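You operate a simulated robot arm through the tools that you are given. There is no shell and no other tool. Be economical: measure what you need, move in short steps, check, and stop when the job is done.

The job below is to be done with a simulated two-armed robot. You get a single attempt, and the scene is never put back.

## Task
Hold the steamer basket on the top of the saloon table steady with one hand and put the seeded roll in it with the other.

The check looks at the end state, three seconds after you hand in, the way a careful person would. Anything else that was tipped, shoved, dropped, spilled or broken makes it a failure.

## Robot
Two 7-joint arms with two-finger parallel grippers on one trunk, on a base that drives. Base frame: it is fixed to the floor where the robot stands at the start and does not move with it; the origin is under the middle of the robot, x ahead of it, y to its left, z up; the surface under the hand at the start is at about z = 92. Readings come in cm, rad, newtons and seconds.
The left shoulder is at the start at [5, 20.9, 119.6], the right one opposite. With the tool pointing down near the work surface each hand reaches from about 30 to 92 cm from the robot's upright axis, wherever it stands, measured 20 degrees to its own side. Places, roughly: steamer basket [500, -150, 75]. Payload 4.4 kg a hand.
The tool frame of a hand sits at the grasp point between the pads (the TCP): z along the fingers, y along the line on which they close. The tips reach 2.3 cm beyond it. Largest opening 9.4 cm; finger width 3.8, thickness 1; the body of the gripper, 5.4 by 9.6 cm, starts 3.9 cm behind the TCP.
Orientation is that of the tool frame in the base frame, as [roll, pitch, yaw] about the fixed x, y, z axes, in that order (R = Rz(yaw) Ry(pitch) Rx(roll)). With the fingers straight down and closing along the base's y, the tool's x points along the base's -x, its y along +y and its z along -z.

## Interface
- The arms move only by the tool step_arm. It takes "left_motion", "right_motion" or both (then of equal length, played together; a hand with none holds still); each is a list of rows, each a list of 3 entries, a list of its own where there are three numbers: the gripper command, from -1 (fully open) to 1 (shut), values between in proportion, then the shift along the tool's x, y, z in cm, then the turn, a rotation vector about the tool's x, y, z in rad. In form: [[fingers, [dx, dy, dz], [rx, ry, rz]], ...]. A call has 1 to 12 rows; each row shifts and turns the commanded pose from where the row before left it, along the tool's axes as they then stand. Rows are played at 5 a second. More than 5 cm and 0.15 rad between two rows, or a gripper value outside its range, and nothing of the call is played. A pose out of reach is approached as far as the arm can. The call stops where the force on the tool passes 40 N (or 10 N more than at its start, if that is more) or the arm is blocked; 0.2 s more then pass. The fingers move at their own pace (about 10.8 cm/s each) and stop on an object; they squeeze with about 42 N. The grip force told is the motor's: it shows also when the fingers shut on nothing. Time passes only in rows, and 0.2 s behind the last, so rows that do not move let the fingers close. It gives the time, the measured TCP pose, the force on the tool (base axes), the opening and the grip force at its end, in the units of the frame above (readings bear some noise), with the torque about the TCP (base axes, N m) and any sound that the robot's microphone picked up.
- Cameras (640 x 400 px; columns grow to the right, rows downward): "scene" is now at [14.84, -3.26, 138.32]; the picture's right is [-0.31, -0.95, 0.00], its down [-0.56, 0.18, -0.81] and it looks along [0.77, -0.25, -0.58] (base axes); focal length 267 px, centre (320, 200). "left" rides on the left gripper at [8.6, -1.6, -7.4] in its tool frame; the picture's right is [0.18, 0.98, 0.00], its down [-0.58, 0.11, -0.81] and it looks along [-0.79, 0.15, 0.59] (tool axes); focal length 243 px, centre (320, 200). "right" rides on the right gripper at [8.6, 1.6, -7.5] in its tool frame; the picture's right is [-0.18, 0.98, 0.00], its down [-0.58, -0.11, -0.81] and it looks along [-0.79, -0.15, 0.59] (tool axes); focal length 243 px, centre (320, 200). There is no depth. A picture from a camera that has moved, and an enlarged one, comes with that camera's place and axes in the base frame and with its lens. The place of the scene camera against the robot may be out by one fixed shift of up to 2.5 cm in any direction.
- grab_frame(camera): a new picture of that camera. No time passes.
- move_column(by): slides the trunk up (or, below 0, down) by that many cm; the arms and the scene camera ride with it, the base frame stays. It gives what a move gives, with no picture.
- base_move(legs): drives the robot by 1 to 6 legs, each [ahead, left, turn to the left] in cm, cm and rad, along the robot's own axes; the way and the turn of a leg run together, so that a leg with both is an arc; at most 150 cm and 3.142 rad a leg. The arms and the cameras ride along, it lands a little off, and it stops where it bumps. It gives what a move gives.
- turn_head(pan, tilt): turns the head with the scene camera to pan (to the left, within 1.396 rad either way) and tilt (down, from -0.506 to 1.204), counted from straight ahead of the robot. It gives what a move gives.
- inspect(camera, box): a new picture of the part [left, top, right, bottom] of that camera's present view, enlarged. No time passes.
- finish_job(): hands the job in; it is judged then, once.

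Work in short steps. Places have to be worked out from the pictures, the camera data and where the tool is seen: move nearer, look again, correct. Check each grasp and each placing, and mend what went wrong. You have 120 turns and 100 pictures in all, those below and enlarged ones among them. Open the grippers and draw the arms clear of the work before you hand the job in, unless the task says otherwise; then end with one line.

The tools are called after "Request:" as a command line: name --argument value ..., lists and objects as JSON in quotes. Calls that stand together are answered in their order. step_arm: Moves the arms, as the interface text tells. Its arguments: {"type":"object","properties":{"left_motion":{"type":"array","items":{"type":"array"}},"right_motion":{"type":"array","items":{"type":"array"}}},"required":[]} The other tools are called the same way: move_column (by) slides the trunk up or down; base_move (legs) drives the base; turn_head (pan, tilt) turns the head that bears the scene camera; grab_frame (camera) takes a picture; inspect (camera, box) takes an enlarged picture of a part of a camera's view; finish_job () hands the job in.

At the start:

```text
clock: 0.0
left_tool_pos: [49.86, 11.01, 120.73]
left_orientation: [-3.141, -0.002, 3.141]
left_wrist_force: [-0.3, -0.4, -0.1]
left_ft_torque: [0.02, -0.01, 0.0]
left_finger_gap: 9.43
left_finger_force: 0.0
right_tool_pos: [51.94, -40.77, 116.46]
right_orientation: [3.14, -0.001, 3.142]
right_wrist_force: [-0.3, 0.1, 0.0]
right_ft_torque: [0.0, -0.02, 0.0]
right_finger_gap: 9.38
right_finger_force: 0.0
trunk travel left (down, up): [-27.5, 28.8]
robot x, y, heading: [0.03, -0.12, 0.002]
head pan, tilt: [-0.311, 0.623]
```

scene: 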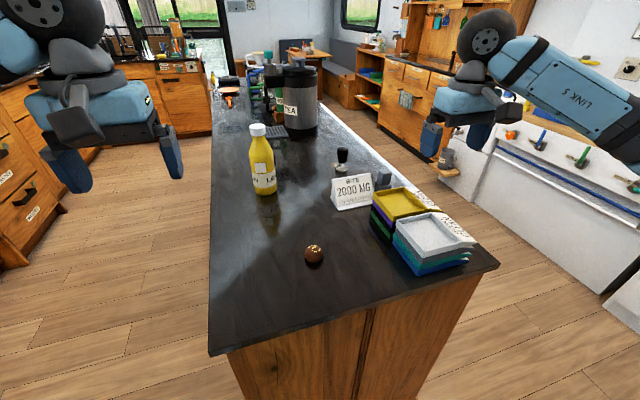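
right: 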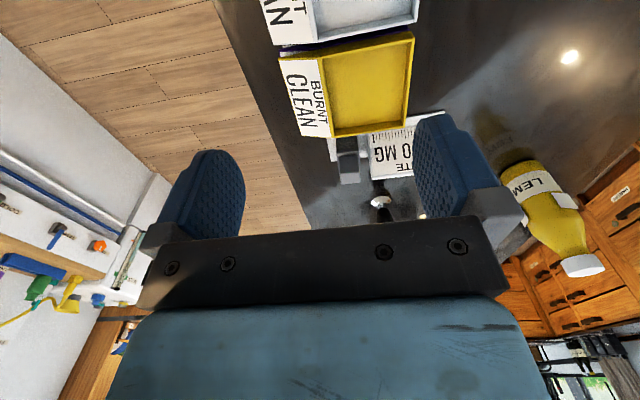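
left: 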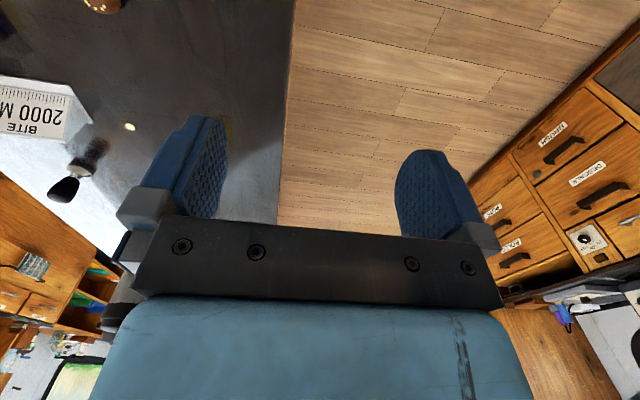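

I'll first look closer at the small brown thing on the counter, which may be the roll, and at the far table.

Request:
inspect --camera "scene" --box '[270, 220, 350, 270]'

Request:
inspect --camera "scene" --box '[200, 20, 400, 145]'

```text
8.00 times, centred on (310, 245) of scene
camera zoom: at [14.84, -3.26, 138.32], right [-0.31, -0.95, 0.0], down [-0.56, 0.18, -0.81], along [0.77, -0.25, -0.58], focal length 2139 px, centre (400, -160)
```

zoom: 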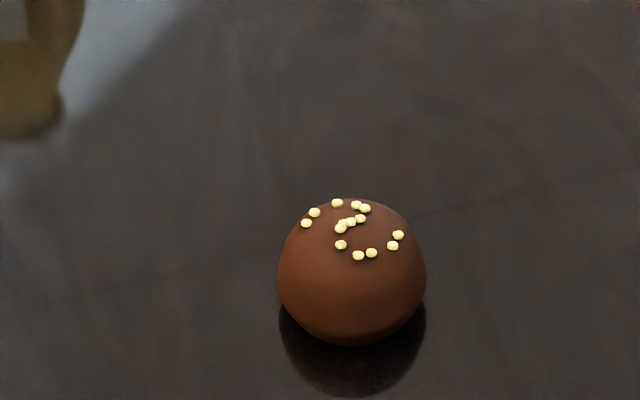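

```text
3.20 times, centred on (300, 82) of scene
camera zoom: at [14.84, -3.26, 138.32], right [-0.31, -0.95, 0.0], down [-0.56, 0.18, -0.81], along [0.77, -0.25, -0.58], focal length 856 px, centre (384, 576)
```

zoom: 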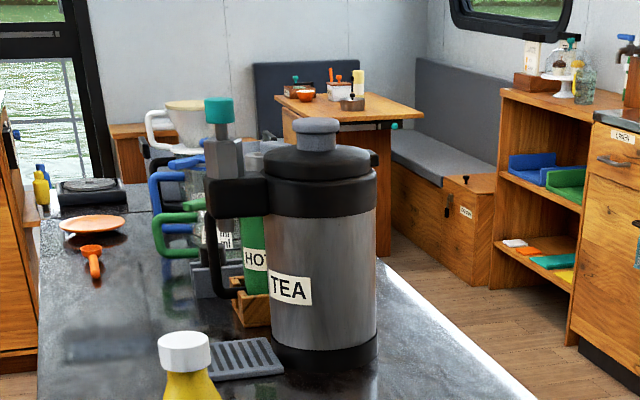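

The roll is about 4 cm wide at about [54, -15, 94], clear of everything. I'm moving the right hand over it, still high.

Request:
step_arm --right_motion '[[-1, [-0.4, 4.3, 0.4], [0, 0, 0]], [-1, [-0.4, 4.3, 0.4], [0, 0, 0]], [-1, [-0.4, 4.3, 0.4], [0, 0, 0]], [-1, [-0.4, 4.3, 0.4], [0, 0, 0]], [-1, [-0.4, 4.3, 0.4], [0, 0, 0]], [-1, [-0.4, 4.3, 0.4], [0, 0, 0]], [-1, [0, 0, 0], [0, 0, 0]]]'

Request:
grab_frame --camera "right"

Request:
grab_frame --camera "scene"

```text
clock: 1.6
left_tool_pos: [49.89, 10.84, 120.72]
left_orientation: [-3.141, 0.001, -3.14]
left_wrist_force: [0.7, 0.3, -0.2]
left_ft_torque: [-0.02, -0.01, 0.01]
left_finger_gap: 9.41
left_finger_force: 0.1
right_tool_pos: [54.39, -14.62, 114.11]
right_orientation: [3.141, 0.001, 3.141]
right_wrist_force: [0.1, 0.0, -0.7]
right_ft_torque: [-0.01, -0.01, 0.01]
right_finger_gap: 9.39
right_finger_force: 0.1
trunk travel left (down, up): [-27.5, 28.8]
robot x, y, heading: [0.27, 0.45, -0.001]
head pan, tilt: [-0.311, 0.623]
```

```text
94 pictures are left
camera right: at [45.71, -13.15, 121.48], right [0.19, 0.98, 0.0], down [0.58, -0.11, 0.81], along [0.79, -0.15, -0.59], focal length 243 px, centre (320, 200)
```

right: 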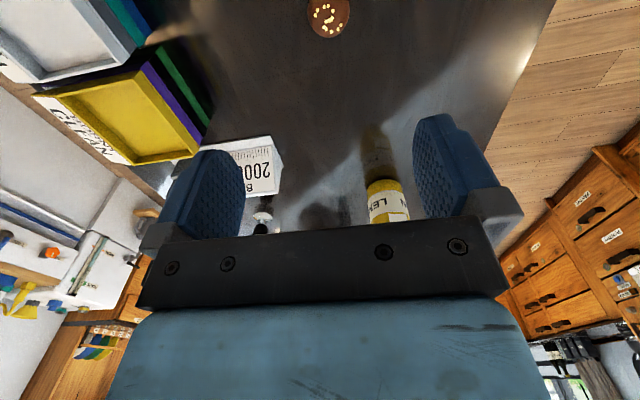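

```text
93 pictures are left
camera scene: at [14.79, -3.38, 138.33], right [-0.31, -0.95, 0.0], down [-0.56, 0.18, -0.81], along [0.77, -0.25, -0.58], focal length 267 px, centre (320, 200)
```

scene: 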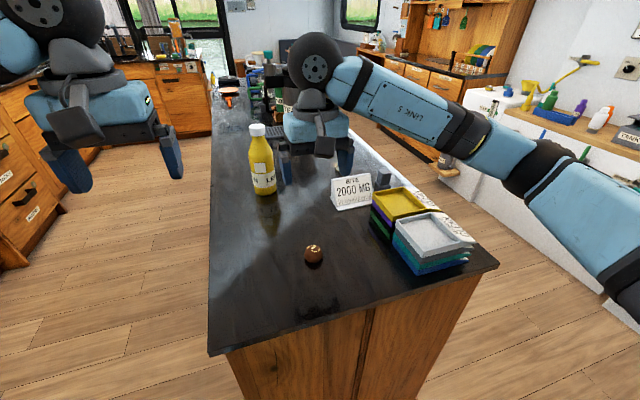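

The wrist camera puts the roll at about [54.0, -14.0, 94]. I'll go down to z ≈ 102 and look again.

Request:
step_arm --right_motion '[[-1, [0.2, 0.3, 4], [0, 0, 0]], [-1, [0.2, 0.3, 4], [0, 0, 0]], [-1, [0, 0, 4], [0, 0, 0]], [-1, [0, 0, 0], [0, 0, 0]]]'

Request:
grab_frame --camera "right"

```text
clock: 2.6
left_tool_pos: [49.86, 11.08, 120.83]
left_orientation: [3.141, 0.002, -3.141]
left_wrist_force: [0.9, 0.3, -0.1]
left_ft_torque: [0.01, 0.01, 0.0]
left_finger_gap: 9.39
left_finger_force: 0.1
right_tool_pos: [54.03, -14.1, 102.13]
right_orientation: [-3.14, 0.001, 3.14]
right_wrist_force: [-0.9, -0.4, 0.3]
right_ft_torque: [0.0, 0.01, -0.01]
right_finger_gap: 9.39
right_finger_force: 0.1
trunk travel left (down, up): [-27.5, 28.8]
robot x, y, heading: [0.11, 0.02, -0.001]
head pan, tilt: [-0.311, 0.623]
```

```text
92 pictures are left
camera right: at [45.3, -12.49, 109.46], right [0.18, 0.98, 0.0], down [0.58, -0.11, 0.81], along [0.79, -0.15, -0.59], focal length 243 px, centre (320, 200)
```

right: 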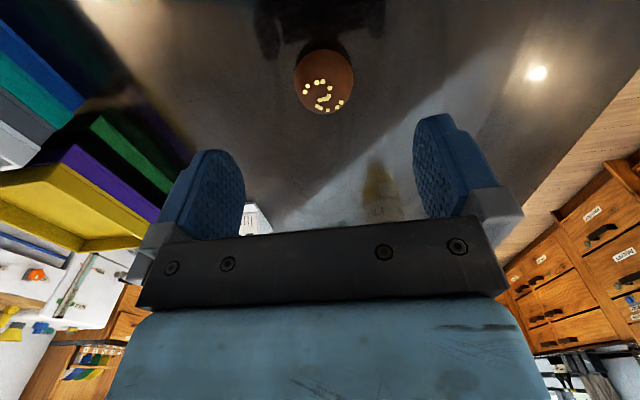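

The roll is about 0.6 cm nearer than I'd aimed. I'll correct for that, go down to z ≈ 95 and close gently.

Request:
step_arm --right_motion '[[-1, [0.3, 0.15, 3.5], [0, 0, 0]], [-1, [0.3, 0.1, 2.5], [0, 0, 0]], [-1, [0, 0, 1.1], [0, 0, 0]], [-1, [0, 0, 0], [0, 0, 0]]]'

Request:
grab_frame --camera "right"

```text
clock: 3.6
left_tool_pos: [49.81, 11.0, 120.71]
left_orientation: [3.141, 0.001, 3.141]
left_wrist_force: [-0.5, -0.5, -0.6]
left_ft_torque: [0.02, 0.03, 0.03]
left_finger_gap: 9.38
left_finger_force: 0.1
right_tool_pos: [53.34, -13.84, 95.08]
right_orientation: [-3.14, 0.0, 3.141]
right_wrist_force: [0.0, 1.0, -0.5]
right_ft_torque: [0.01, 0.0, 0.02]
right_finger_gap: 9.42
right_finger_force: 0.1
trunk travel left (down, up): [-27.5, 28.8]
robot x, y, heading: [0.17, -0.17, -0.005]
head pan, tilt: [-0.311, 0.623]
```

```text
91 pictures are left
camera right: at [44.7, -12.28, 102.44], right [0.18, 0.98, 0.0], down [0.58, -0.11, 0.81], along [0.79, -0.15, -0.59], focal length 243 px, centre (320, 200)
```

right: 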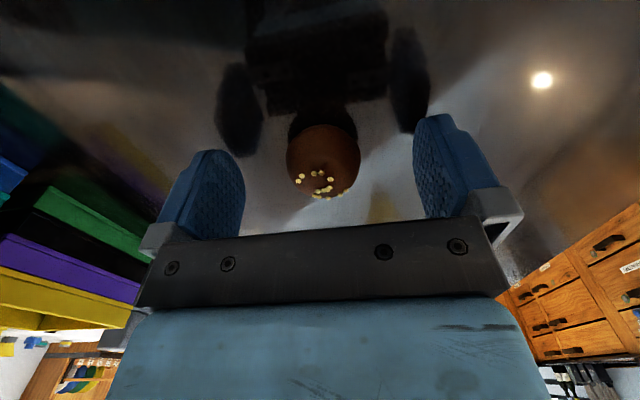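

The roll is centred between the pads. Closing.

Request:
step_arm --right_motion '[[-0.4, [0, 0, 0], [0, 0, 0]], [0, [0, 0, 0], [0, 0, 0]], [0.3, [0, 0, 0], [0, 0, 0]], [0.3, [0, 0, 0], [0, 0, 0]], [0.3, [0, 0, 0], [0, 0, 0]]]'

```text
clock: 4.8
left_tool_pos: [49.92, 11.0, 120.77]
left_orientation: [3.141, 0.0, -3.141]
left_wrist_force: [-0.1, 0.3, -0.6]
left_ft_torque: [0.0, 0.0, 0.01]
left_finger_gap: 9.39
left_finger_force: 0.1
right_tool_pos: [53.42, -13.89, 95.04]
right_orientation: [3.141, -0.001, 3.142]
right_wrist_force: [0.4, 0.6, 0.1]
right_ft_torque: [-0.01, 0.0, 0.01]
right_finger_gap: 3.84
right_finger_force: 42.1
trunk travel left (down, up): [-27.5, 28.8]
robot x, y, heading: [-0.09, 0.01, -0.0]
head pan, tilt: [-0.311, 0.623]
```

Gripped at a 3.84 cm opening. Lifting, then looking back over the scene.

Request:
step_arm --right_motion '[[0.3, [0, 0, -2], [0, 0, 0]], [0.3, [0, 0, -4], [0, 0, 0]], [0.3, [0, 0, -4], [0, 0, 0]], [0.3, [0, 0, -4], [0, 0, 0]], [0.3, [0, 0, -4], [0, 0, 0]], [0.3, [0, 0, -4], [0, 0, 0]], [0.3, [0, 0, -3], [0, 0, 0]], [0.3, [0, 0, 0], [0, 0, 0]]]'

Request:
grab_frame --camera "right"

Request:
turn_head --pan -0.9 --tilt 0.35

Request:
grab_frame --camera "scene"

Request:
turn_head --pan 0.3 --tilt 0.35

Request:
grab_frame --camera "scene"

```text
clock: 6.6
left_tool_pos: [49.89, 11.0, 120.57]
left_orientation: [-3.141, 0.0, -3.142]
left_wrist_force: [-0.2, -0.8, 0.0]
left_ft_torque: [0.01, 0.01, 0.0]
left_finger_gap: 9.41
left_finger_force: 0.1
right_tool_pos: [53.49, -14.21, 120.19]
right_orientation: [3.14, 0.0, 3.142]
right_wrist_force: [1.0, -0.2, -0.8]
right_ft_torque: [0.01, -0.02, -0.01]
right_finger_gap: 3.29
right_finger_force: 0.0
trunk travel left (down, up): [-27.5, 28.8]
robot x, y, heading: [-0.1, -0.04, -0.003]
head pan, tilt: [-0.311, 0.623]
```

```text
90 pictures are left
camera right: at [44.86, -12.53, 127.53], right [0.18, 0.98, 0.0], down [0.58, -0.11, 0.81], along [0.79, -0.15, -0.59], focal length 243 px, centre (320, 200)
```

right: 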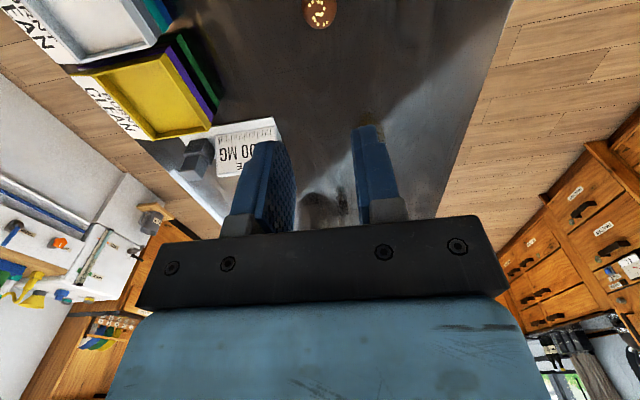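

```text
clock: 7.6
left_tool_pos: [49.81, 11.02, 120.72]
left_orientation: [3.14, 0.0, 3.141]
left_wrist_force: [0.3, -0.1, -0.2]
left_ft_torque: [-0.02, 0.02, -0.03]
left_finger_gap: 9.41
left_finger_force: 0.0
right_tool_pos: [53.52, -14.05, 120.0]
right_orientation: [-3.141, 0.0, -3.141]
right_wrist_force: [-0.2, -0.1, -0.2]
right_ft_torque: [-0.02, 0.05, 0.02]
right_finger_gap: 3.29
right_finger_force: 0.0
trunk travel left (down, up): [-27.5, 28.8]
robot x, y, heading: [-0.27, 0.17, 0.002]
head pan, tilt: [-0.901, 0.351]
```

```text
89 pictures are left
camera scene: at [12.28, -7.87, 140.8], right [-0.78, -0.62, 0.0], down [-0.21, 0.27, -0.94], along [0.58, -0.74, -0.34], focal length 267 px, centre (320, 200)
```

scene: 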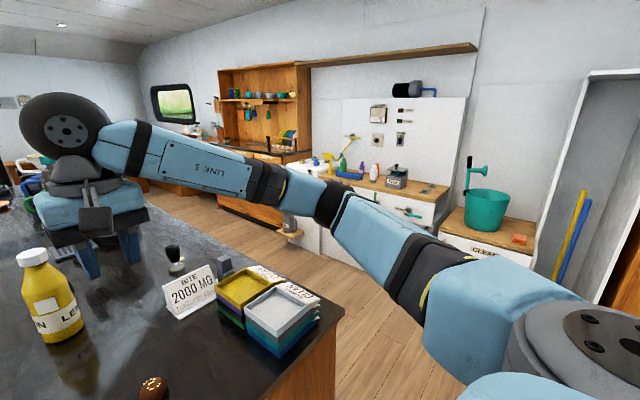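

```text
clock: 9.0
left_tool_pos: [49.87, 11.0, 120.73]
left_orientation: [-3.141, 0.0, -3.141]
left_wrist_force: [0.1, 0.1, -0.6]
left_ft_torque: [0.01, -0.02, 0.02]
left_finger_gap: 9.42
left_finger_force: 0.1
right_tool_pos: [53.5, -14.08, 120.11]
right_orientation: [-3.14, 0.0, -3.14]
right_wrist_force: [0.4, -0.8, 0.4]
right_ft_torque: [-0.04, -0.03, 0.02]
right_finger_gap: 3.28
right_finger_force: 0.1
trunk travel left (down, up): [-27.5, 28.8]
robot x, y, heading: [0.22, -0.04, -0.003]
head pan, tilt: [0.3, 0.351]
```

```text
88 pictures are left
camera scene: at [15.39, 2.17, 140.8], right [0.3, -0.96, 0.0], down [-0.33, -0.1, -0.94], along [0.9, 0.28, -0.34], focal length 267 px, centre (320, 200)
```

scene: 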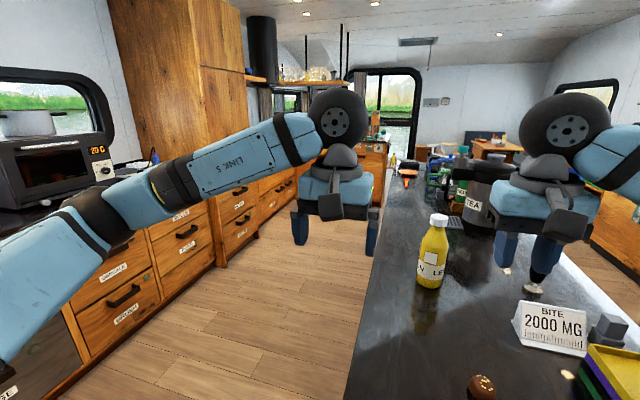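

The roll slipped out: the gap fell to 3.29 and it is still on the counter. I'll check the roll and the sign beside it closely.

Request:
turn_head --pan -0.3 --tilt 0.7

Request:
inspect --camera "scene" --box '[280, 200, 360, 250]'

Request:
inspect --camera "scene" --box '[300, 120, 400, 200]'

Request:
inspect --camera "right" --box '[290, 0, 350, 40]'

```text
clock: 10.0
left_tool_pos: [49.95, 10.99, 120.78]
left_orientation: [3.141, 0.001, -3.14]
left_wrist_force: [0.3, -0.2, 0.7]
left_ft_torque: [0.02, 0.02, -0.02]
left_finger_gap: 9.38
left_finger_force: 0.0
right_tool_pos: [53.42, -14.05, 120.14]
right_orientation: [3.141, 0.0, 3.142]
right_wrist_force: [0.5, -0.5, -0.1]
right_ft_torque: [0.01, 0.01, -0.02]
right_finger_gap: 3.3
right_finger_force: 0.1
trunk travel left (down, up): [-27.5, 28.8]
robot x, y, heading: [-0.04, 0.22, 0.001]
head pan, tilt: [-0.3, 0.7]
```

```text
8.00 times, centred on (320, 225) of scene
camera zoom: at [14.61, -3.08, 137.67], right [-0.29, -0.96, 0.0], down [-0.62, 0.19, -0.77], along [0.73, -0.23, -0.64], focal length 2139 px, centre (320, 0)
```

zoom: 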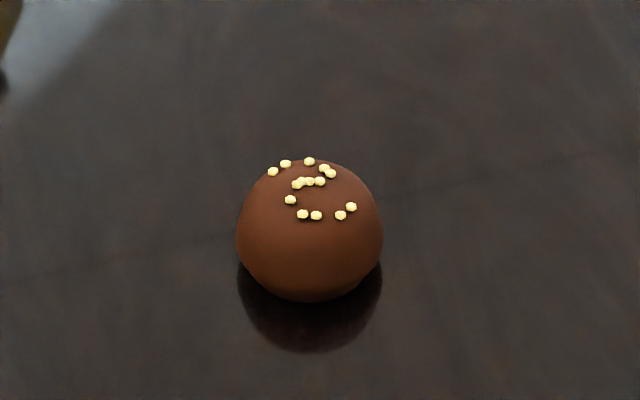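

```text
5.00 times, centred on (350, 160) of scene
camera zoom: at [14.61, -3.08, 137.67], right [-0.29, -0.96, 0.0], down [-0.62, 0.19, -0.77], along [0.73, -0.23, -0.64], focal length 1337 px, centre (170, 400)
```

zoom: 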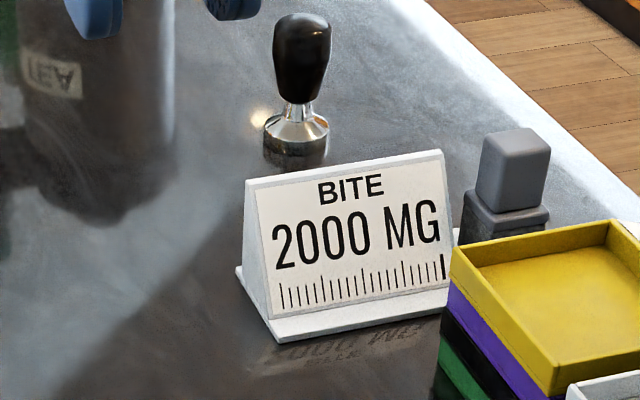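

```text
10.00 times, centred on (320, 20) of right
camera zoom: at [44.83, -12.5, 127.51], right [0.18, 0.98, 0.0], down [0.58, -0.11, 0.81], along [0.79, -0.15, -0.59], focal length 2426 px, centre (320, 2000)
```

zoom: 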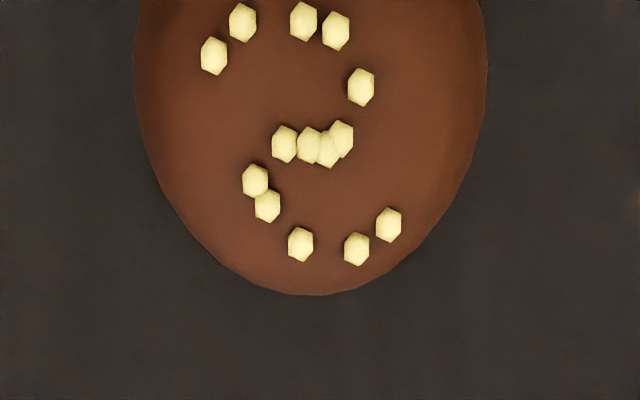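

The roll is unharmed and the pads evidently closed above its widest part. I'll open, go down again and look before going lower this time.

Request:
step_arm --right_motion '[[-1, [0, 0, 4], [0, 0, 0]], [-1, [0, 0, 4], [0, 0, 0]], [-1, [0, 0, 4], [0, 0, 0]], [-1, [0, 0, 4], [0, 0, 0]], [-1, [0, 0, 4], [0, 0, 0]], [-1, [0, 0, 3.5], [0, 0, 0]], [-1, [0, 0, 0], [0, 0, 0]]]'

Request:
inspect --camera "right" --box '[220, 80, 420, 205]'

```text
clock: 11.6
left_tool_pos: [49.94, 11.04, 120.68]
left_orientation: [-3.141, 0.001, -3.141]
left_wrist_force: [-0.2, 0.2, 0.0]
left_ft_torque: [-0.03, 0.03, 0.02]
left_finger_gap: 9.43
left_finger_force: 0.1
right_tool_pos: [53.36, -14.07, 96.48]
right_orientation: [3.141, 0.0, 3.141]
right_wrist_force: [-0.8, 0.9, 0.4]
right_ft_torque: [0.01, 0.02, -0.01]
right_finger_gap: 9.39
right_finger_force: 0.1
trunk travel left (down, up): [-27.5, 28.8]
robot x, y, heading: [0.18, 0.2, 0.003]
head pan, tilt: [-0.3, 0.7]
```

```text
3.20 times, centred on (320, 142) of right
camera zoom: at [44.72, -12.37, 103.94], right [0.18, 0.98, 0.0], down [0.58, -0.11, 0.81], along [0.79, -0.15, -0.59], focal length 776 px, centre (320, 384)
```

zoom: 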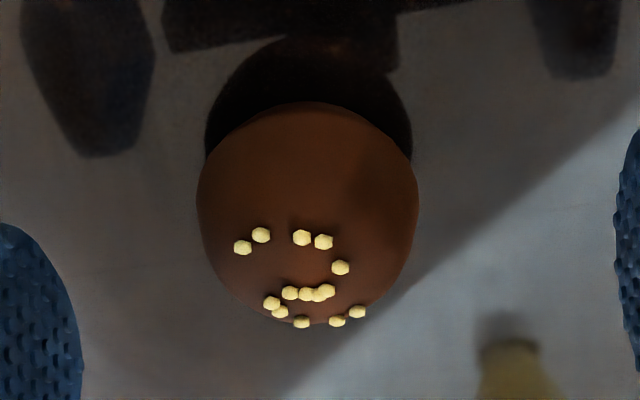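

Still aligned, roll centre about [53.2, -14.2]. I'll lower to z ≈ 94.4 and watch the force.

Request:
step_arm --right_motion '[[-1, [0.1, -0.1, 1.4], [0, 0, 0]], [-1, [0, 0, 0.7], [0, 0, 0]], [-1, [0, 0, 0.2], [0, 0, 0]], [-1, [0, 0, 0], [0, 0, 0]]]'

```text
clock: 12.6
left_tool_pos: [49.84, 11.01, 120.8]
left_orientation: [3.141, 0.002, 3.14]
left_wrist_force: [-0.8, 0.5, -0.2]
left_ft_torque: [-0.02, 0.0, 0.0]
left_finger_gap: 9.41
left_finger_force: 0.1
right_tool_pos: [53.28, -14.11, 94.3]
right_orientation: [3.14, 0.002, -3.141]
right_wrist_force: [0.5, -1.5, 7.5]
right_ft_torque: [-0.05, 0.1, 0.19]
right_finger_gap: 9.38
right_finger_force: 0.0
trunk travel left (down, up): [-27.5, 28.8]
robot x, y, heading: [-0.04, 0.05, 0.0]
head pan, tilt: [-0.3, 0.7]
```

The tips just touch the counter (7.5 N), so I'll back off slightly, close firmly and do a slow test lift.

Request:
step_arm --right_motion '[[-1, [0, 0, -0.2], [0, 0, 0]], [-0.4, [0, 0, 0], [0, 0, 0]], [0, [0, 0, 0], [0, 0, 0]], [0.6, [0, 0, 0], [0, 0, 0]], [0.6, [0, 0, 0], [0, 0, 0]], [0.6, [0, 0, 0], [0, 0, 0]]]'

Request:
inspect --camera "right" --box '[220, 100, 420, 225]'

Request:
step_arm --right_motion '[[0.6, [0, 0, -0.5], [0, 0, 0]], [0.6, [0, 0, -0.5], [0, 0, 0]], [0.6, [0, 0, -0.5], [0, 0, 0]], [0.6, [0, 0, -0.5], [0, 0, 0]], [0.6, [0, 0, 0], [0, 0, 0]]]'

Request:
inspect --camera "right" --box '[220, 100, 420, 225]'

```text
clock: 14.0
left_tool_pos: [49.97, 11.09, 120.77]
left_orientation: [3.141, 0.0, -3.141]
left_wrist_force: [0.2, -0.5, -0.4]
left_ft_torque: [0.01, 0.0, -0.01]
left_finger_gap: 9.41
left_finger_force: 0.0
right_tool_pos: [53.31, -14.04, 94.44]
right_orientation: [-3.142, -0.001, 3.141]
right_wrist_force: [0.1, 0.3, -0.8]
right_ft_torque: [0.01, 0.02, 0.02]
right_finger_gap: 3.91
right_finger_force: 41.8
trunk travel left (down, up): [-27.5, 28.8]
robot x, y, heading: [0.12, -0.05, -0.004]
head pan, tilt: [-0.3, 0.7]
```

```text
3.20 times, centred on (320, 162) of right
camera zoom: at [44.65, -12.48, 101.89], right [0.18, 0.98, 0.0], down [0.58, -0.11, 0.81], along [0.79, -0.15, -0.59], focal length 776 px, centre (320, 320)
```

zoom: 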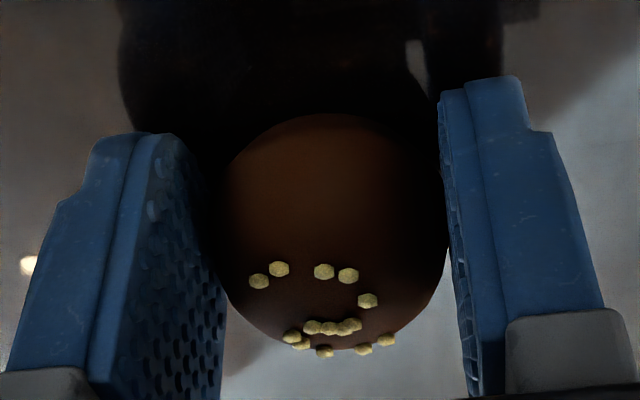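

```text
clock: 15.2
left_tool_pos: [50.02, 10.97, 120.79]
left_orientation: [-3.142, 0.0, -3.141]
left_wrist_force: [-0.1, -0.3, -0.4]
left_ft_torque: [0.03, -0.03, 0.02]
left_finger_gap: 9.4
left_finger_force: 0.1
right_tool_pos: [53.28, -13.94, 96.43]
right_orientation: [3.14, 0.0, 3.141]
right_wrist_force: [-0.6, -0.1, -0.5]
right_ft_torque: [0.02, 0.01, 0.05]
right_finger_gap: 3.9
right_finger_force: 41.4
trunk travel left (down, up): [-27.5, 28.8]
robot x, y, heading: [-0.36, -0.05, 0.002]
head pan, tilt: [-0.3, 0.7]
```

```text
3.20 times, centred on (320, 162) of right
camera zoom: at [44.63, -12.49, 103.95], right [0.18, 0.98, 0.0], down [0.58, -0.11, 0.81], along [0.79, -0.15, -0.59], focal length 776 px, centre (320, 320)
```

zoom: 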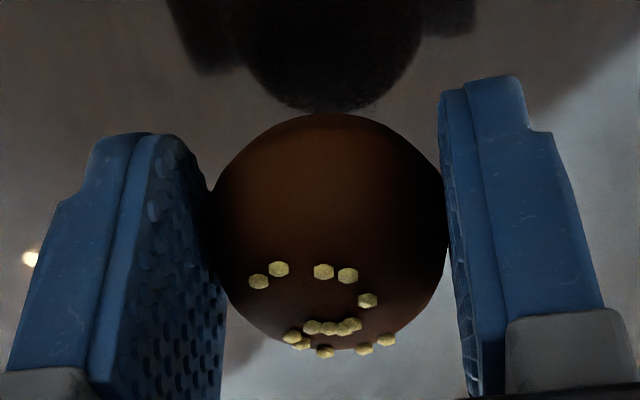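

It's lifted cleanly this time, gap 3.90 and force held. Raising on to about z 118.

Request:
step_arm --right_motion '[[0.6, [0, 0, -1.5], [0, 0, 0]], [0.6, [0, 0, -2], [0, 0, 0]], [0.6, [0, 0, -2], [0, 0, 0]], [0.6, [0, 0, -2.5], [0, 0, 0]], [0.6, [0, 0, -2.5], [0, 0, 0]], [0.6, [0, 0, -2.5], [0, 0, 0]], [0.6, [0, 0, -2.5], [0, 0, 0]], [0.6, [0, 0, -2.5], [0, 0, 0]], [0.6, [0, 0, -2], [0, 0, 0]], [0.6, [0, 0, -1], [0, 0, 0]], [0.6, [0, 0, 0], [0, 0, 0]]]'

Request:
inspect --camera "right" --box '[220, 100, 420, 225]'

```text
clock: 17.6
left_tool_pos: [49.94, 10.9, 120.76]
left_orientation: [3.14, 0.0, -3.141]
left_wrist_force: [0.3, 0.1, -0.8]
left_ft_torque: [0.0, 0.0, -0.01]
left_finger_gap: 9.41
left_finger_force: 0.0
right_tool_pos: [53.16, -14.06, 117.62]
right_orientation: [3.141, 0.0, 3.141]
right_wrist_force: [-0.4, 0.7, 0.1]
right_ft_torque: [-0.01, 0.0, 0.01]
right_finger_gap: 3.87
right_finger_force: 41.8
trunk travel left (down, up): [-27.5, 28.8]
robot x, y, heading: [-0.11, 0.05, -0.004]
head pan, tilt: [-0.3, 0.7]
```

```text
3.20 times, centred on (320, 162) of right
camera zoom: at [44.62, -12.48, 124.98], right [0.18, 0.98, 0.0], down [0.58, -0.11, 0.81], along [0.79, -0.15, -0.59], focal length 776 px, centre (320, 320)
```

zoom: 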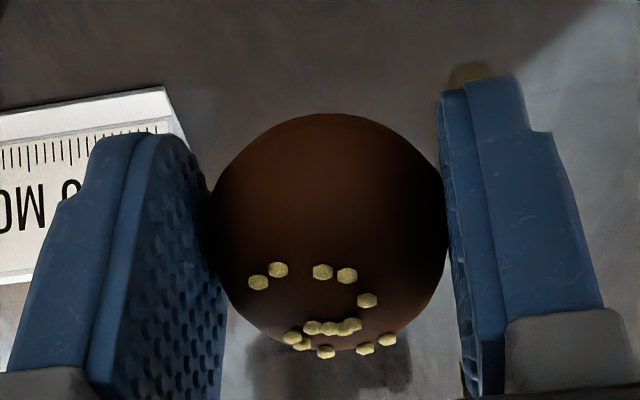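

The roll is firmly held. Before driving I'll look to the right, along the aisle I intend to use.

Request:
turn_head --pan -1.39 --tilt 0.5

Request:
grab_frame --camera "scene"

Request:
turn_head --pan -0.7 --tilt 0.2

Request:
grab_frame --camera "scene"

```text
clock: 18.9
left_tool_pos: [49.85, 10.98, 120.75]
left_orientation: [-3.141, -0.001, 3.14]
left_wrist_force: [0.7, 0.6, 1.4]
left_ft_torque: [-0.01, 0.03, -0.01]
left_finger_gap: 9.37
left_finger_force: 0.1
right_tool_pos: [53.24, -14.11, 117.62]
right_orientation: [-3.141, -0.001, 3.141]
right_wrist_force: [1.0, 0.7, -1.4]
right_ft_torque: [0.02, 0.01, 0.03]
right_finger_gap: 3.87
right_finger_force: 42.1
trunk travel left (down, up): [-27.5, 28.8]
robot x, y, heading: [-0.04, -0.16, 0.0]
head pan, tilt: [-1.389, 0.499]
```

```text
80 pictures are left
camera scene: at [8.14, -9.53, 139.43], right [-0.98, -0.18, 0.0], down [-0.09, 0.47, -0.88], along [0.16, -0.86, -0.48], focal length 267 px, centre (320, 200)
```

scene: 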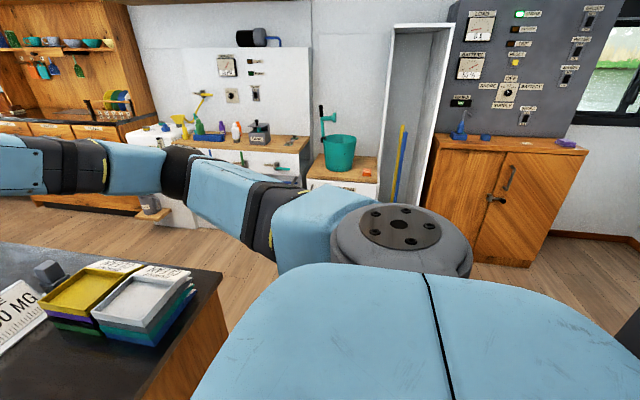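

```text
clock: 20.0
left_tool_pos: [49.88, 10.96, 120.7]
left_orientation: [3.141, 0.0, 3.141]
left_wrist_force: [0.7, 0.2, 0.5]
left_ft_torque: [0.02, 0.0, 0.03]
left_finger_gap: 9.4
left_finger_force: 0.0
right_tool_pos: [53.35, -14.09, 117.47]
right_orientation: [3.141, 0.001, 3.141]
right_wrist_force: [0.0, -0.1, -0.8]
right_ft_torque: [-0.03, 0.0, 0.0]
right_finger_gap: 3.86
right_finger_force: 42.0
trunk travel left (down, up): [-27.5, 28.8]
robot x, y, heading: [-0.07, -0.1, 0.001]
head pan, tilt: [-0.7, 0.201]
```

```text
79 pictures are left
camera scene: at [13.62, -6.59, 142.2], right [-0.64, -0.76, 0.0], down [-0.15, 0.13, -0.98], along [0.75, -0.63, -0.2], focal length 267 px, centre (320, 200)
```

scene: 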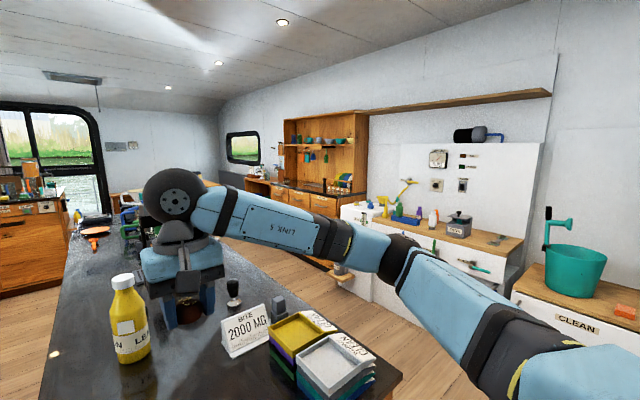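

The right aisle is open, roughly y -54 to -186. I'll back away from the island and slide right to the middle of the aisle.

Request:
base_move --legs '[[-28, 0, 0], [0, -115, 0]]'

Request:
turn_head --pan 0 --tilt 0.35

Request:
grab_frame --camera "scene"

```text
clock: 31.9
left_tool_pos: [22.13, -103.63, 120.78]
left_orientation: [-3.141, -0.001, -3.13]
left_wrist_force: [-0.3, 0.2, -0.5]
left_ft_torque: [0.01, 0.01, 0.0]
left_finger_gap: 9.39
left_finger_force: 0.1
right_tool_pos: [25.94, -128.6, 117.42]
right_orientation: [3.141, 0.001, -3.129]
right_wrist_force: [0.5, -0.3, -0.6]
right_ft_torque: [0.01, 0.04, 0.01]
right_finger_gap: 3.82
right_finger_force: 41.7
trunk travel left (down, up): [-27.5, 28.8]
robot x, y, heading: [-27.46, -115.3, 0.008]
head pan, tilt: [-0.7, 0.201]
```

```text
clock: 33.0
left_tool_pos: [22.37, -103.59, 120.8]
left_orientation: [-3.14, 0.0, -3.128]
left_wrist_force: [0.9, -0.2, -0.4]
left_ft_torque: [0.03, 0.0, -0.01]
left_finger_gap: 9.41
left_finger_force: 0.0
right_tool_pos: [25.91, -128.54, 117.58]
right_orientation: [-3.141, 0.0, -3.128]
right_wrist_force: [0.2, -0.2, 0.4]
right_ft_torque: [0.0, 0.01, 0.0]
right_finger_gap: 3.79
right_finger_force: 42.0
trunk travel left (down, up): [-27.5, 28.8]
robot x, y, heading: [-27.62, -115.24, 0.011]
head pan, tilt: [0.0, 0.351]
```

```text
78 pictures are left
camera scene: at [-11.75, -115.58, 140.8], right [0.01, -1.0, 0.0], down [-0.34, 0.0, -0.94], along [0.94, 0.01, -0.34], focal length 267 px, centre (320, 200)
```

scene: 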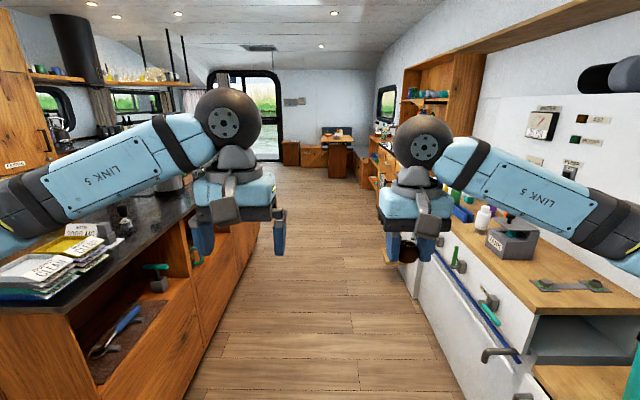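

The grip gap is creeping down (3.90 to 3.79), so I'll check the roll in the fingers.

Request:
inspect --camera "right" --box '[220, 100, 420, 225]'

```text
3.20 times, centred on (320, 162) of right
camera zoom: at [17.2, -127.14, 124.97], right [0.17, 0.98, 0.0], down [0.58, -0.1, 0.81], along [0.79, -0.14, -0.59], focal length 776 px, centre (320, 320)
```

zoom: 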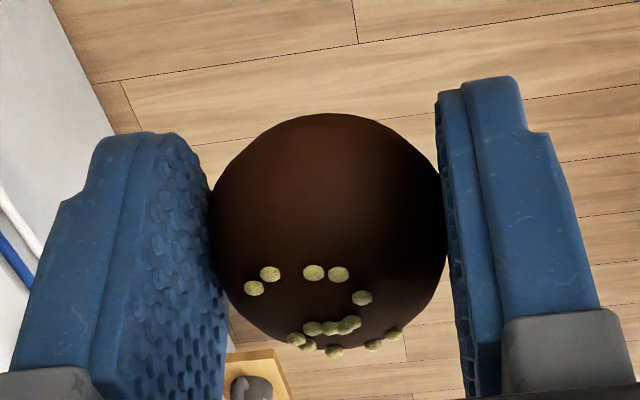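

The roll hasn't moved visibly, but it may slowly squeeze out at full force. I'll ease the command to a gap just under the present one, so the squeeze limits itself, and check.

Request:
step_arm --right_motion '[[0.4, [0, 0, 0], [0, 0, 0]], [0.3, [0, 0, 0], [0, 0, 0]], [0.25, [0, 0, 0], [0, 0, 0]]]'

```text
clock: 33.8
left_tool_pos: [22.32, -103.69, 120.68]
left_orientation: [-3.141, 0.0, -3.128]
left_wrist_force: [-0.3, 0.2, -0.3]
left_ft_torque: [0.0, -0.05, 0.03]
left_finger_gap: 9.4
left_finger_force: 0.1
right_tool_pos: [25.89, -128.57, 117.57]
right_orientation: [-3.139, -0.001, -3.128]
right_wrist_force: [0.6, -0.5, -0.3]
right_ft_torque: [-0.01, -0.01, -0.01]
right_finger_gap: 3.82
right_finger_force: 42.3
trunk travel left (down, up): [-27.5, 28.8]
robot x, y, heading: [-27.67, -115.21, 0.012]
head pan, tilt: [0.0, 0.351]
```

Force is still full at 0.25. Easing a little more.

Request:
step_arm --right_motion '[[0.22, [0, 0, 0], [0, 0, 0]], [0.22, [0, 0, 0], [0, 0, 0]]]'

```text
clock: 34.4
left_tool_pos: [22.12, -103.62, 120.84]
left_orientation: [-3.141, 0.002, -3.128]
left_wrist_force: [-0.4, -0.4, 0.4]
left_ft_torque: [-0.02, -0.01, 0.0]
left_finger_gap: 9.38
left_finger_force: 0.1
right_tool_pos: [25.82, -128.58, 117.59]
right_orientation: [-3.141, 0.0, -3.13]
right_wrist_force: [0.0, 0.1, -0.6]
right_ft_torque: [0.02, 0.01, 0.0]
right_finger_gap: 3.79
right_finger_force: 41.9
trunk travel left (down, up): [-27.5, 28.8]
robot x, y, heading: [-27.2, -115.04, 0.01]
head pan, tilt: [0.0, 0.351]
```

The command 0.22 now caps the closing at about 3.67 cm. Driving ahead 150 along the aisle.

Request:
base_move --legs '[[150, 0, 0]]'

Request:
grab_frame --camera "scene"

Request:
inspect --camera "right" --box '[220, 100, 420, 225]'

```text
clock: 41.7
left_tool_pos: [170.47, -100.69, 120.77]
left_orientation: [3.142, -0.001, -3.12]
left_wrist_force: [-0.3, 0.2, 0.1]
left_ft_torque: [-0.01, 0.03, 0.02]
left_finger_gap: 9.43
left_finger_force: 0.1
right_tool_pos: [174.41, -125.56, 117.56]
right_orientation: [3.141, 0.0, -3.12]
right_wrist_force: [0.1, 0.4, -0.4]
right_ft_torque: [0.01, 0.0, 0.02]
right_finger_gap: 3.82
right_finger_force: 42.0
trunk travel left (down, up): [-27.5, 28.8]
robot x, y, heading: [120.3, -112.67, 0.021]
head pan, tilt: [0.0, 0.351]
```

```text
76 pictures are left
camera scene: at [136.68, -112.94, 140.8], right [0.02, -1.0, 0.0], down [-0.34, -0.01, -0.94], along [0.94, 0.02, -0.34], focal length 267 px, centre (320, 200)
```

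scene: 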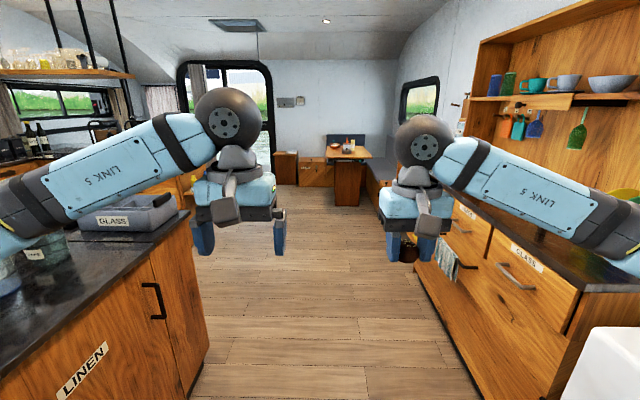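

```text
3.20 times, centred on (320, 162) of right
camera zoom: at [165.76, -124.21, 124.96], right [0.16, 0.99, 0.0], down [0.58, -0.1, 0.81], along [0.8, -0.13, -0.59], focal length 776 px, centre (320, 320)
```

zoom: 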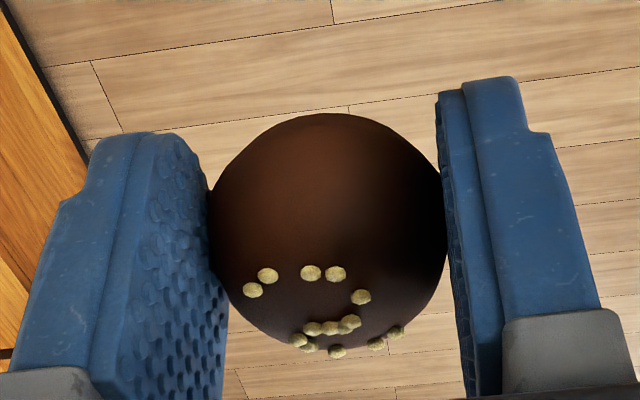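

The grip is stable (3.82). I'll zoom in on the table ahead to plan the approach.

Request:
inspect --camera "scene" --box '[270, 120, 430, 220]'

```text
4.00 times, centred on (350, 170) of scene
camera zoom: at [136.68, -112.94, 140.8], right [0.02, -1.0, 0.0], down [-0.34, -0.01, -0.94], along [0.94, 0.02, -0.34], focal length 1069 px, centre (200, 320)
```

zoom: 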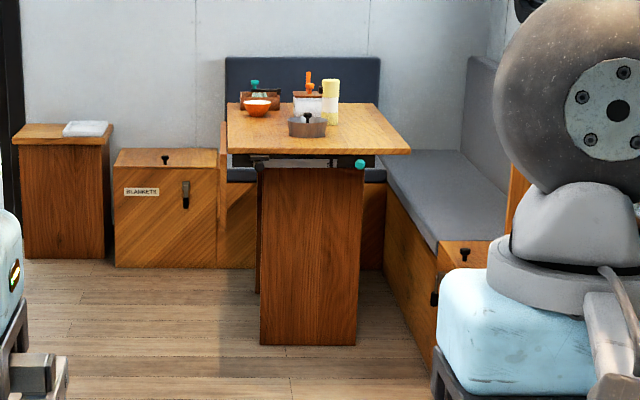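

The table's front edge is at about x 488, spanning y -115 to -175, with a basket-like round thing near the front. I'm driving on to about x 370, y -140.

Request:
base_move --legs '[[130, -12, -0.02], [120, -18, 0]]'

Request:
turn_head --pan 0 --tilt 0.5

Request:
grab_frame --camera "scene"

Request:
inspect --camera "scene" --box '[240, 90, 400, 190]'

```text
clock: 54.0
left_tool_pos: [419.14, -139.29, 120.76]
left_orientation: [3.141, 0.0, 3.094]
left_wrist_force: [-0.2, -0.4, -0.4]
left_ft_torque: [0.0, 0.01, 0.03]
left_finger_gap: 9.39
left_finger_force: 0.0
right_tool_pos: [421.17, -164.45, 117.52]
right_orientation: [-3.142, 0.001, 3.095]
right_wrist_force: [0.1, -0.3, -0.7]
right_ft_torque: [-0.01, -0.01, 0.01]
right_finger_gap: 3.82
right_finger_force: 41.6
trunk travel left (down, up): [-27.5, 28.8]
robot x, y, heading: [368.34, -147.8, -0.049]
head pan, tilt: [0.0, 0.351]
```

```text
clock: 54.7
left_tool_pos: [419.15, -139.24, 120.83]
left_orientation: [3.142, 0.0, 3.096]
left_wrist_force: [-0.6, 0.1, 0.2]
left_ft_torque: [0.03, 0.02, 0.02]
left_finger_gap: 9.39
left_finger_force: 0.0
right_tool_pos: [421.19, -164.58, 117.44]
right_orientation: [-3.141, 0.0, 3.094]
right_wrist_force: [-0.2, 0.7, -1.3]
right_ft_torque: [0.0, -0.02, -0.02]
right_finger_gap: 3.85
right_finger_force: 41.7
trunk travel left (down, up): [-27.5, 28.8]
robot x, y, heading: [368.61, -147.81, -0.047]
head pan, tilt: [0.0, 0.499]
```

```text
73 pictures are left
camera scene: at [384.26, -149.26, 139.44], right [-0.05, -1.0, 0.0], down [-0.48, 0.02, -0.88], along [0.88, -0.04, -0.48], focal length 267 px, centre (320, 200)
```

scene: 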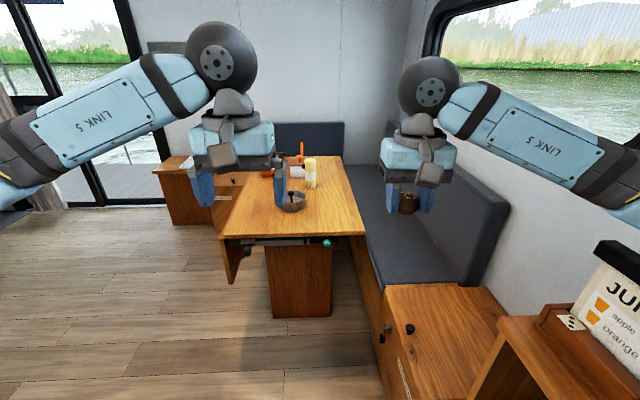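

```text
4.00 times, centred on (320, 140) of scene
camera zoom: at [384.26, -149.26, 139.44], right [-0.05, -1.0, 0.0], down [-0.48, 0.02, -0.88], along [0.88, -0.04, -0.48], focal length 1069 px, centre (320, 440)
```

zoom: 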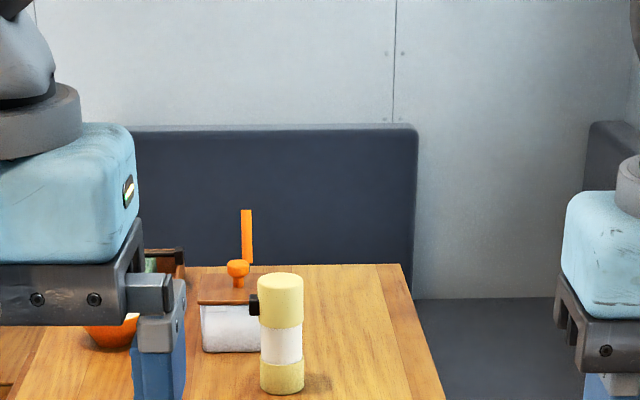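

The basket appears at about [500, -141, 75]. Zooming in on it.

Request:
inspect --camera "scene" --box '[260, 175, 324, 215]'

Request:
grab_frame --camera "left"

```text
10.00 times, centred on (292, 195) of scene
camera zoom: at [384.26, -149.26, 139.44], right [-0.05, -1.0, 0.0], down [-0.48, 0.02, -0.88], along [0.88, -0.04, -0.48], focal length 2674 px, centre (600, 250)
```

zoom: 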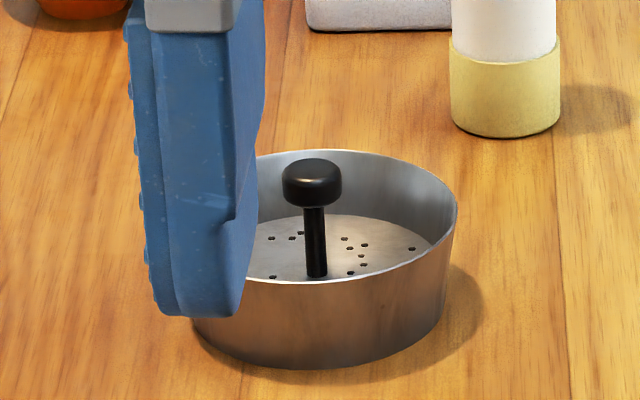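

```text
70 pictures are left
camera left: at [410.48, -140.55, 128.3], right [-0.14, 0.99, 0.0], down [0.59, 0.08, 0.81], along [0.8, 0.11, -0.59], focal length 243 px, centre (320, 200)
```

left: 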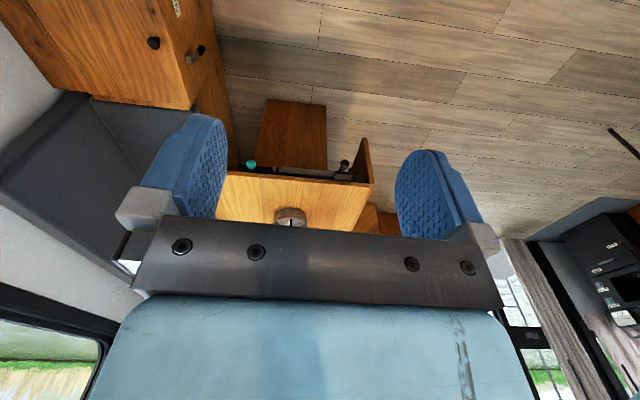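

It is an open metal basket about 13 cm across with a centre post. Plan: the left hand pinches its left rim and the right hand, yawed 90°, sets the roll to the right of the post. I'll shift left of the bench and drive closer.

Request:
base_move --legs '[[0, 18, 0.047], [55, 0, 0]]'

Request:
turn_head --pan 0 --tilt 0.75

Request:
grab_frame --camera "scene"

```text
clock: 59.7
left_tool_pos: [474.67, -119.82, 120.68]
left_orientation: [3.141, 0.0, 3.133]
left_wrist_force: [0.9, -0.3, -1.2]
left_ft_torque: [0.02, 0.0, -0.02]
left_finger_gap: 9.42
left_finger_force: 0.1
right_tool_pos: [477.9, -144.92, 117.53]
right_orientation: [-3.141, -0.002, 3.131]
right_wrist_force: [-0.5, 0.6, -0.2]
right_ft_torque: [0.0, 0.01, -0.03]
right_finger_gap: 3.84
right_finger_force: 41.7
trunk travel left (down, up): [-27.5, 28.8]
robot x, y, heading: [424.91, -130.31, -0.009]
head pan, tilt: [0.0, 0.499]
```

```text
clock: 60.4
left_tool_pos: [474.69, -119.85, 120.81]
left_orientation: [3.141, 0.001, 3.133]
left_wrist_force: [0.2, 0.0, 0.5]
left_ft_torque: [-0.01, -0.01, 0.04]
left_finger_gap: 9.37
left_finger_force: 0.1
right_tool_pos: [477.86, -144.96, 117.49]
right_orientation: [3.141, 0.0, 3.134]
right_wrist_force: [1.2, -0.3, -0.6]
right_ft_torque: [0.0, 0.0, -0.02]
right_finger_gap: 3.82
right_finger_force: 42.0
trunk travel left (down, up): [-27.5, 28.8]
robot x, y, heading: [424.64, -130.31, -0.01]
head pan, tilt: [0.0, 0.75]
```

```text
69 pictures are left
camera scene: at [439.52, -131.07, 137.25], right [-0.01, -1.0, 0.0], down [-0.68, 0.01, -0.73], along [0.73, -0.01, -0.68], focal length 267 px, centre (320, 200)
```

scene: 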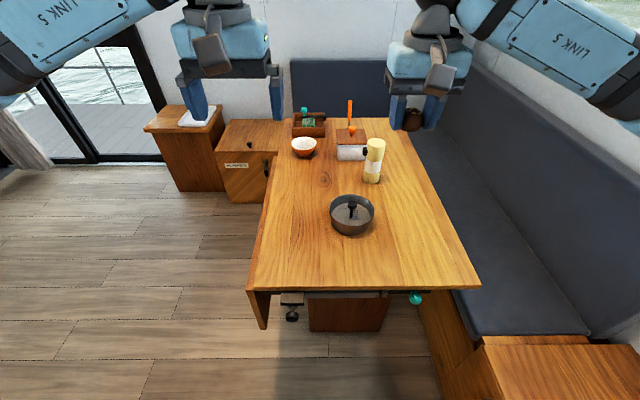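

Basket centre is about [500, -142], rim about 14 cm across, table edge x 474, bottle at about [519, -152]. I'll move in a little more and lower the trunk by 20.

Request:
base_move --legs '[[9, -5, 0.01]]'

Request:
move_column --by -18

Request:
grab_frame --camera "scene"

Request:
grab_frame --camera "left"

Request:
grab_frame --camera "right"

```text
clock: 61.6
left_tool_pos: [483.71, -124.21, 120.79]
left_orientation: [3.14, 0.0, -3.141]
left_wrist_force: [-0.2, -0.6, 0.2]
left_ft_torque: [-0.02, 0.01, 0.03]
left_finger_gap: 9.4
left_finger_force: 0.1
right_tool_pos: [487.12, -149.18, 117.48]
right_orientation: [3.14, 0.0, -3.138]
right_wrist_force: [0.3, -1.0, -0.1]
right_ft_torque: [-0.01, 0.01, 0.01]
right_finger_gap: 3.83
right_finger_force: 42.6
trunk travel left (down, up): [-27.5, 28.8]
robot x, y, heading: [433.9, -135.51, -0.0]
head pan, tilt: [0.0, 0.75]
```

```text
clock: 63.6
left_tool_pos: [483.75, -124.17, 102.87]
left_orientation: [-3.141, 0.002, -3.141]
left_wrist_force: [-0.7, -0.6, -0.4]
left_ft_torque: [-0.02, 0.02, 0.02]
left_finger_gap: 9.38
left_finger_force: 0.1
right_tool_pos: [487.14, -149.21, 99.54]
right_orientation: [3.139, -0.001, -3.137]
right_wrist_force: [0.1, 0.3, -0.5]
right_ft_torque: [0.04, 0.02, 0.01]
right_finger_gap: 3.8
right_finger_force: 41.7
trunk travel left (down, up): [-9.5, 46.8]
robot x, y, heading: [433.87, -135.26, 0.005]
head pan, tilt: [0.0, 0.75]
```

```text
68 pictures are left
camera scene: at [448.62, -135.8, 119.25], right [0.0, -1.0, 0.0], down [-0.68, 0.0, -0.73], along [0.73, 0.0, -0.68], focal length 267 px, centre (320, 200)
```

scene: 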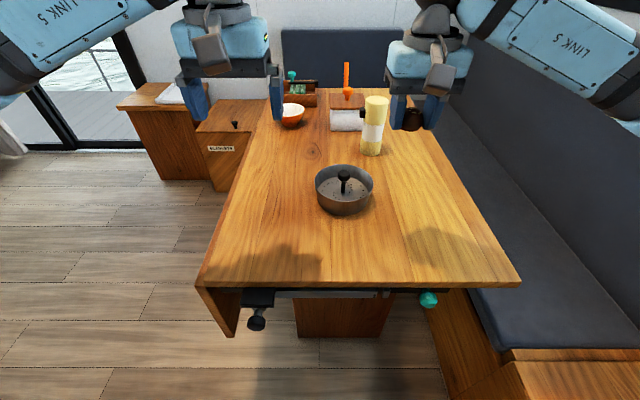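

```text
67 pictures are left
camera left: at [475.2, -125.8, 110.33], right [-0.19, 0.98, 0.0], down [0.58, 0.11, 0.81], along [0.79, 0.15, -0.59], focal length 243 px, centre (320, 200)
```

left: 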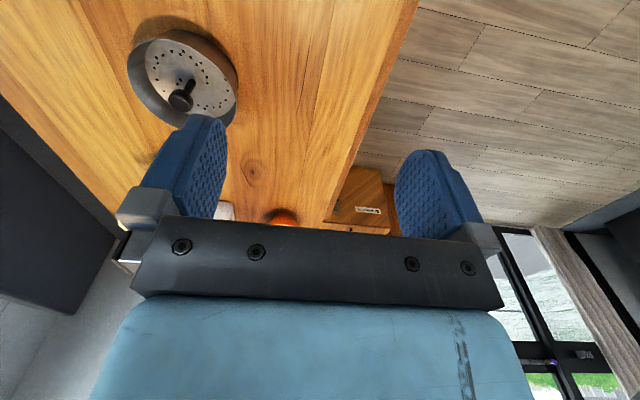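

```text
66 pictures are left
camera right: at [478.48, -147.62, 107.0], right [0.18, 0.98, 0.0], down [0.58, -0.11, 0.81], along [0.79, -0.15, -0.59], focal length 243 px, centre (320, 200)
```

right: 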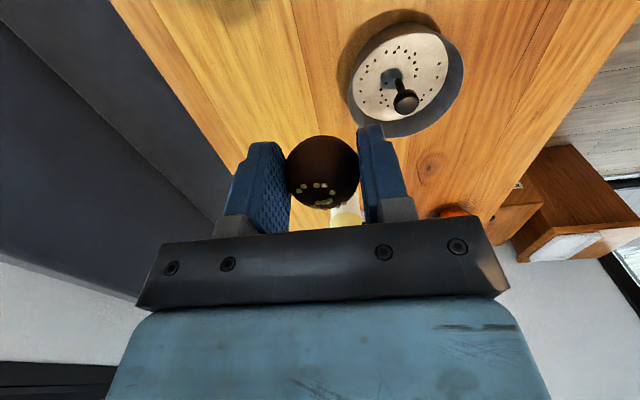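

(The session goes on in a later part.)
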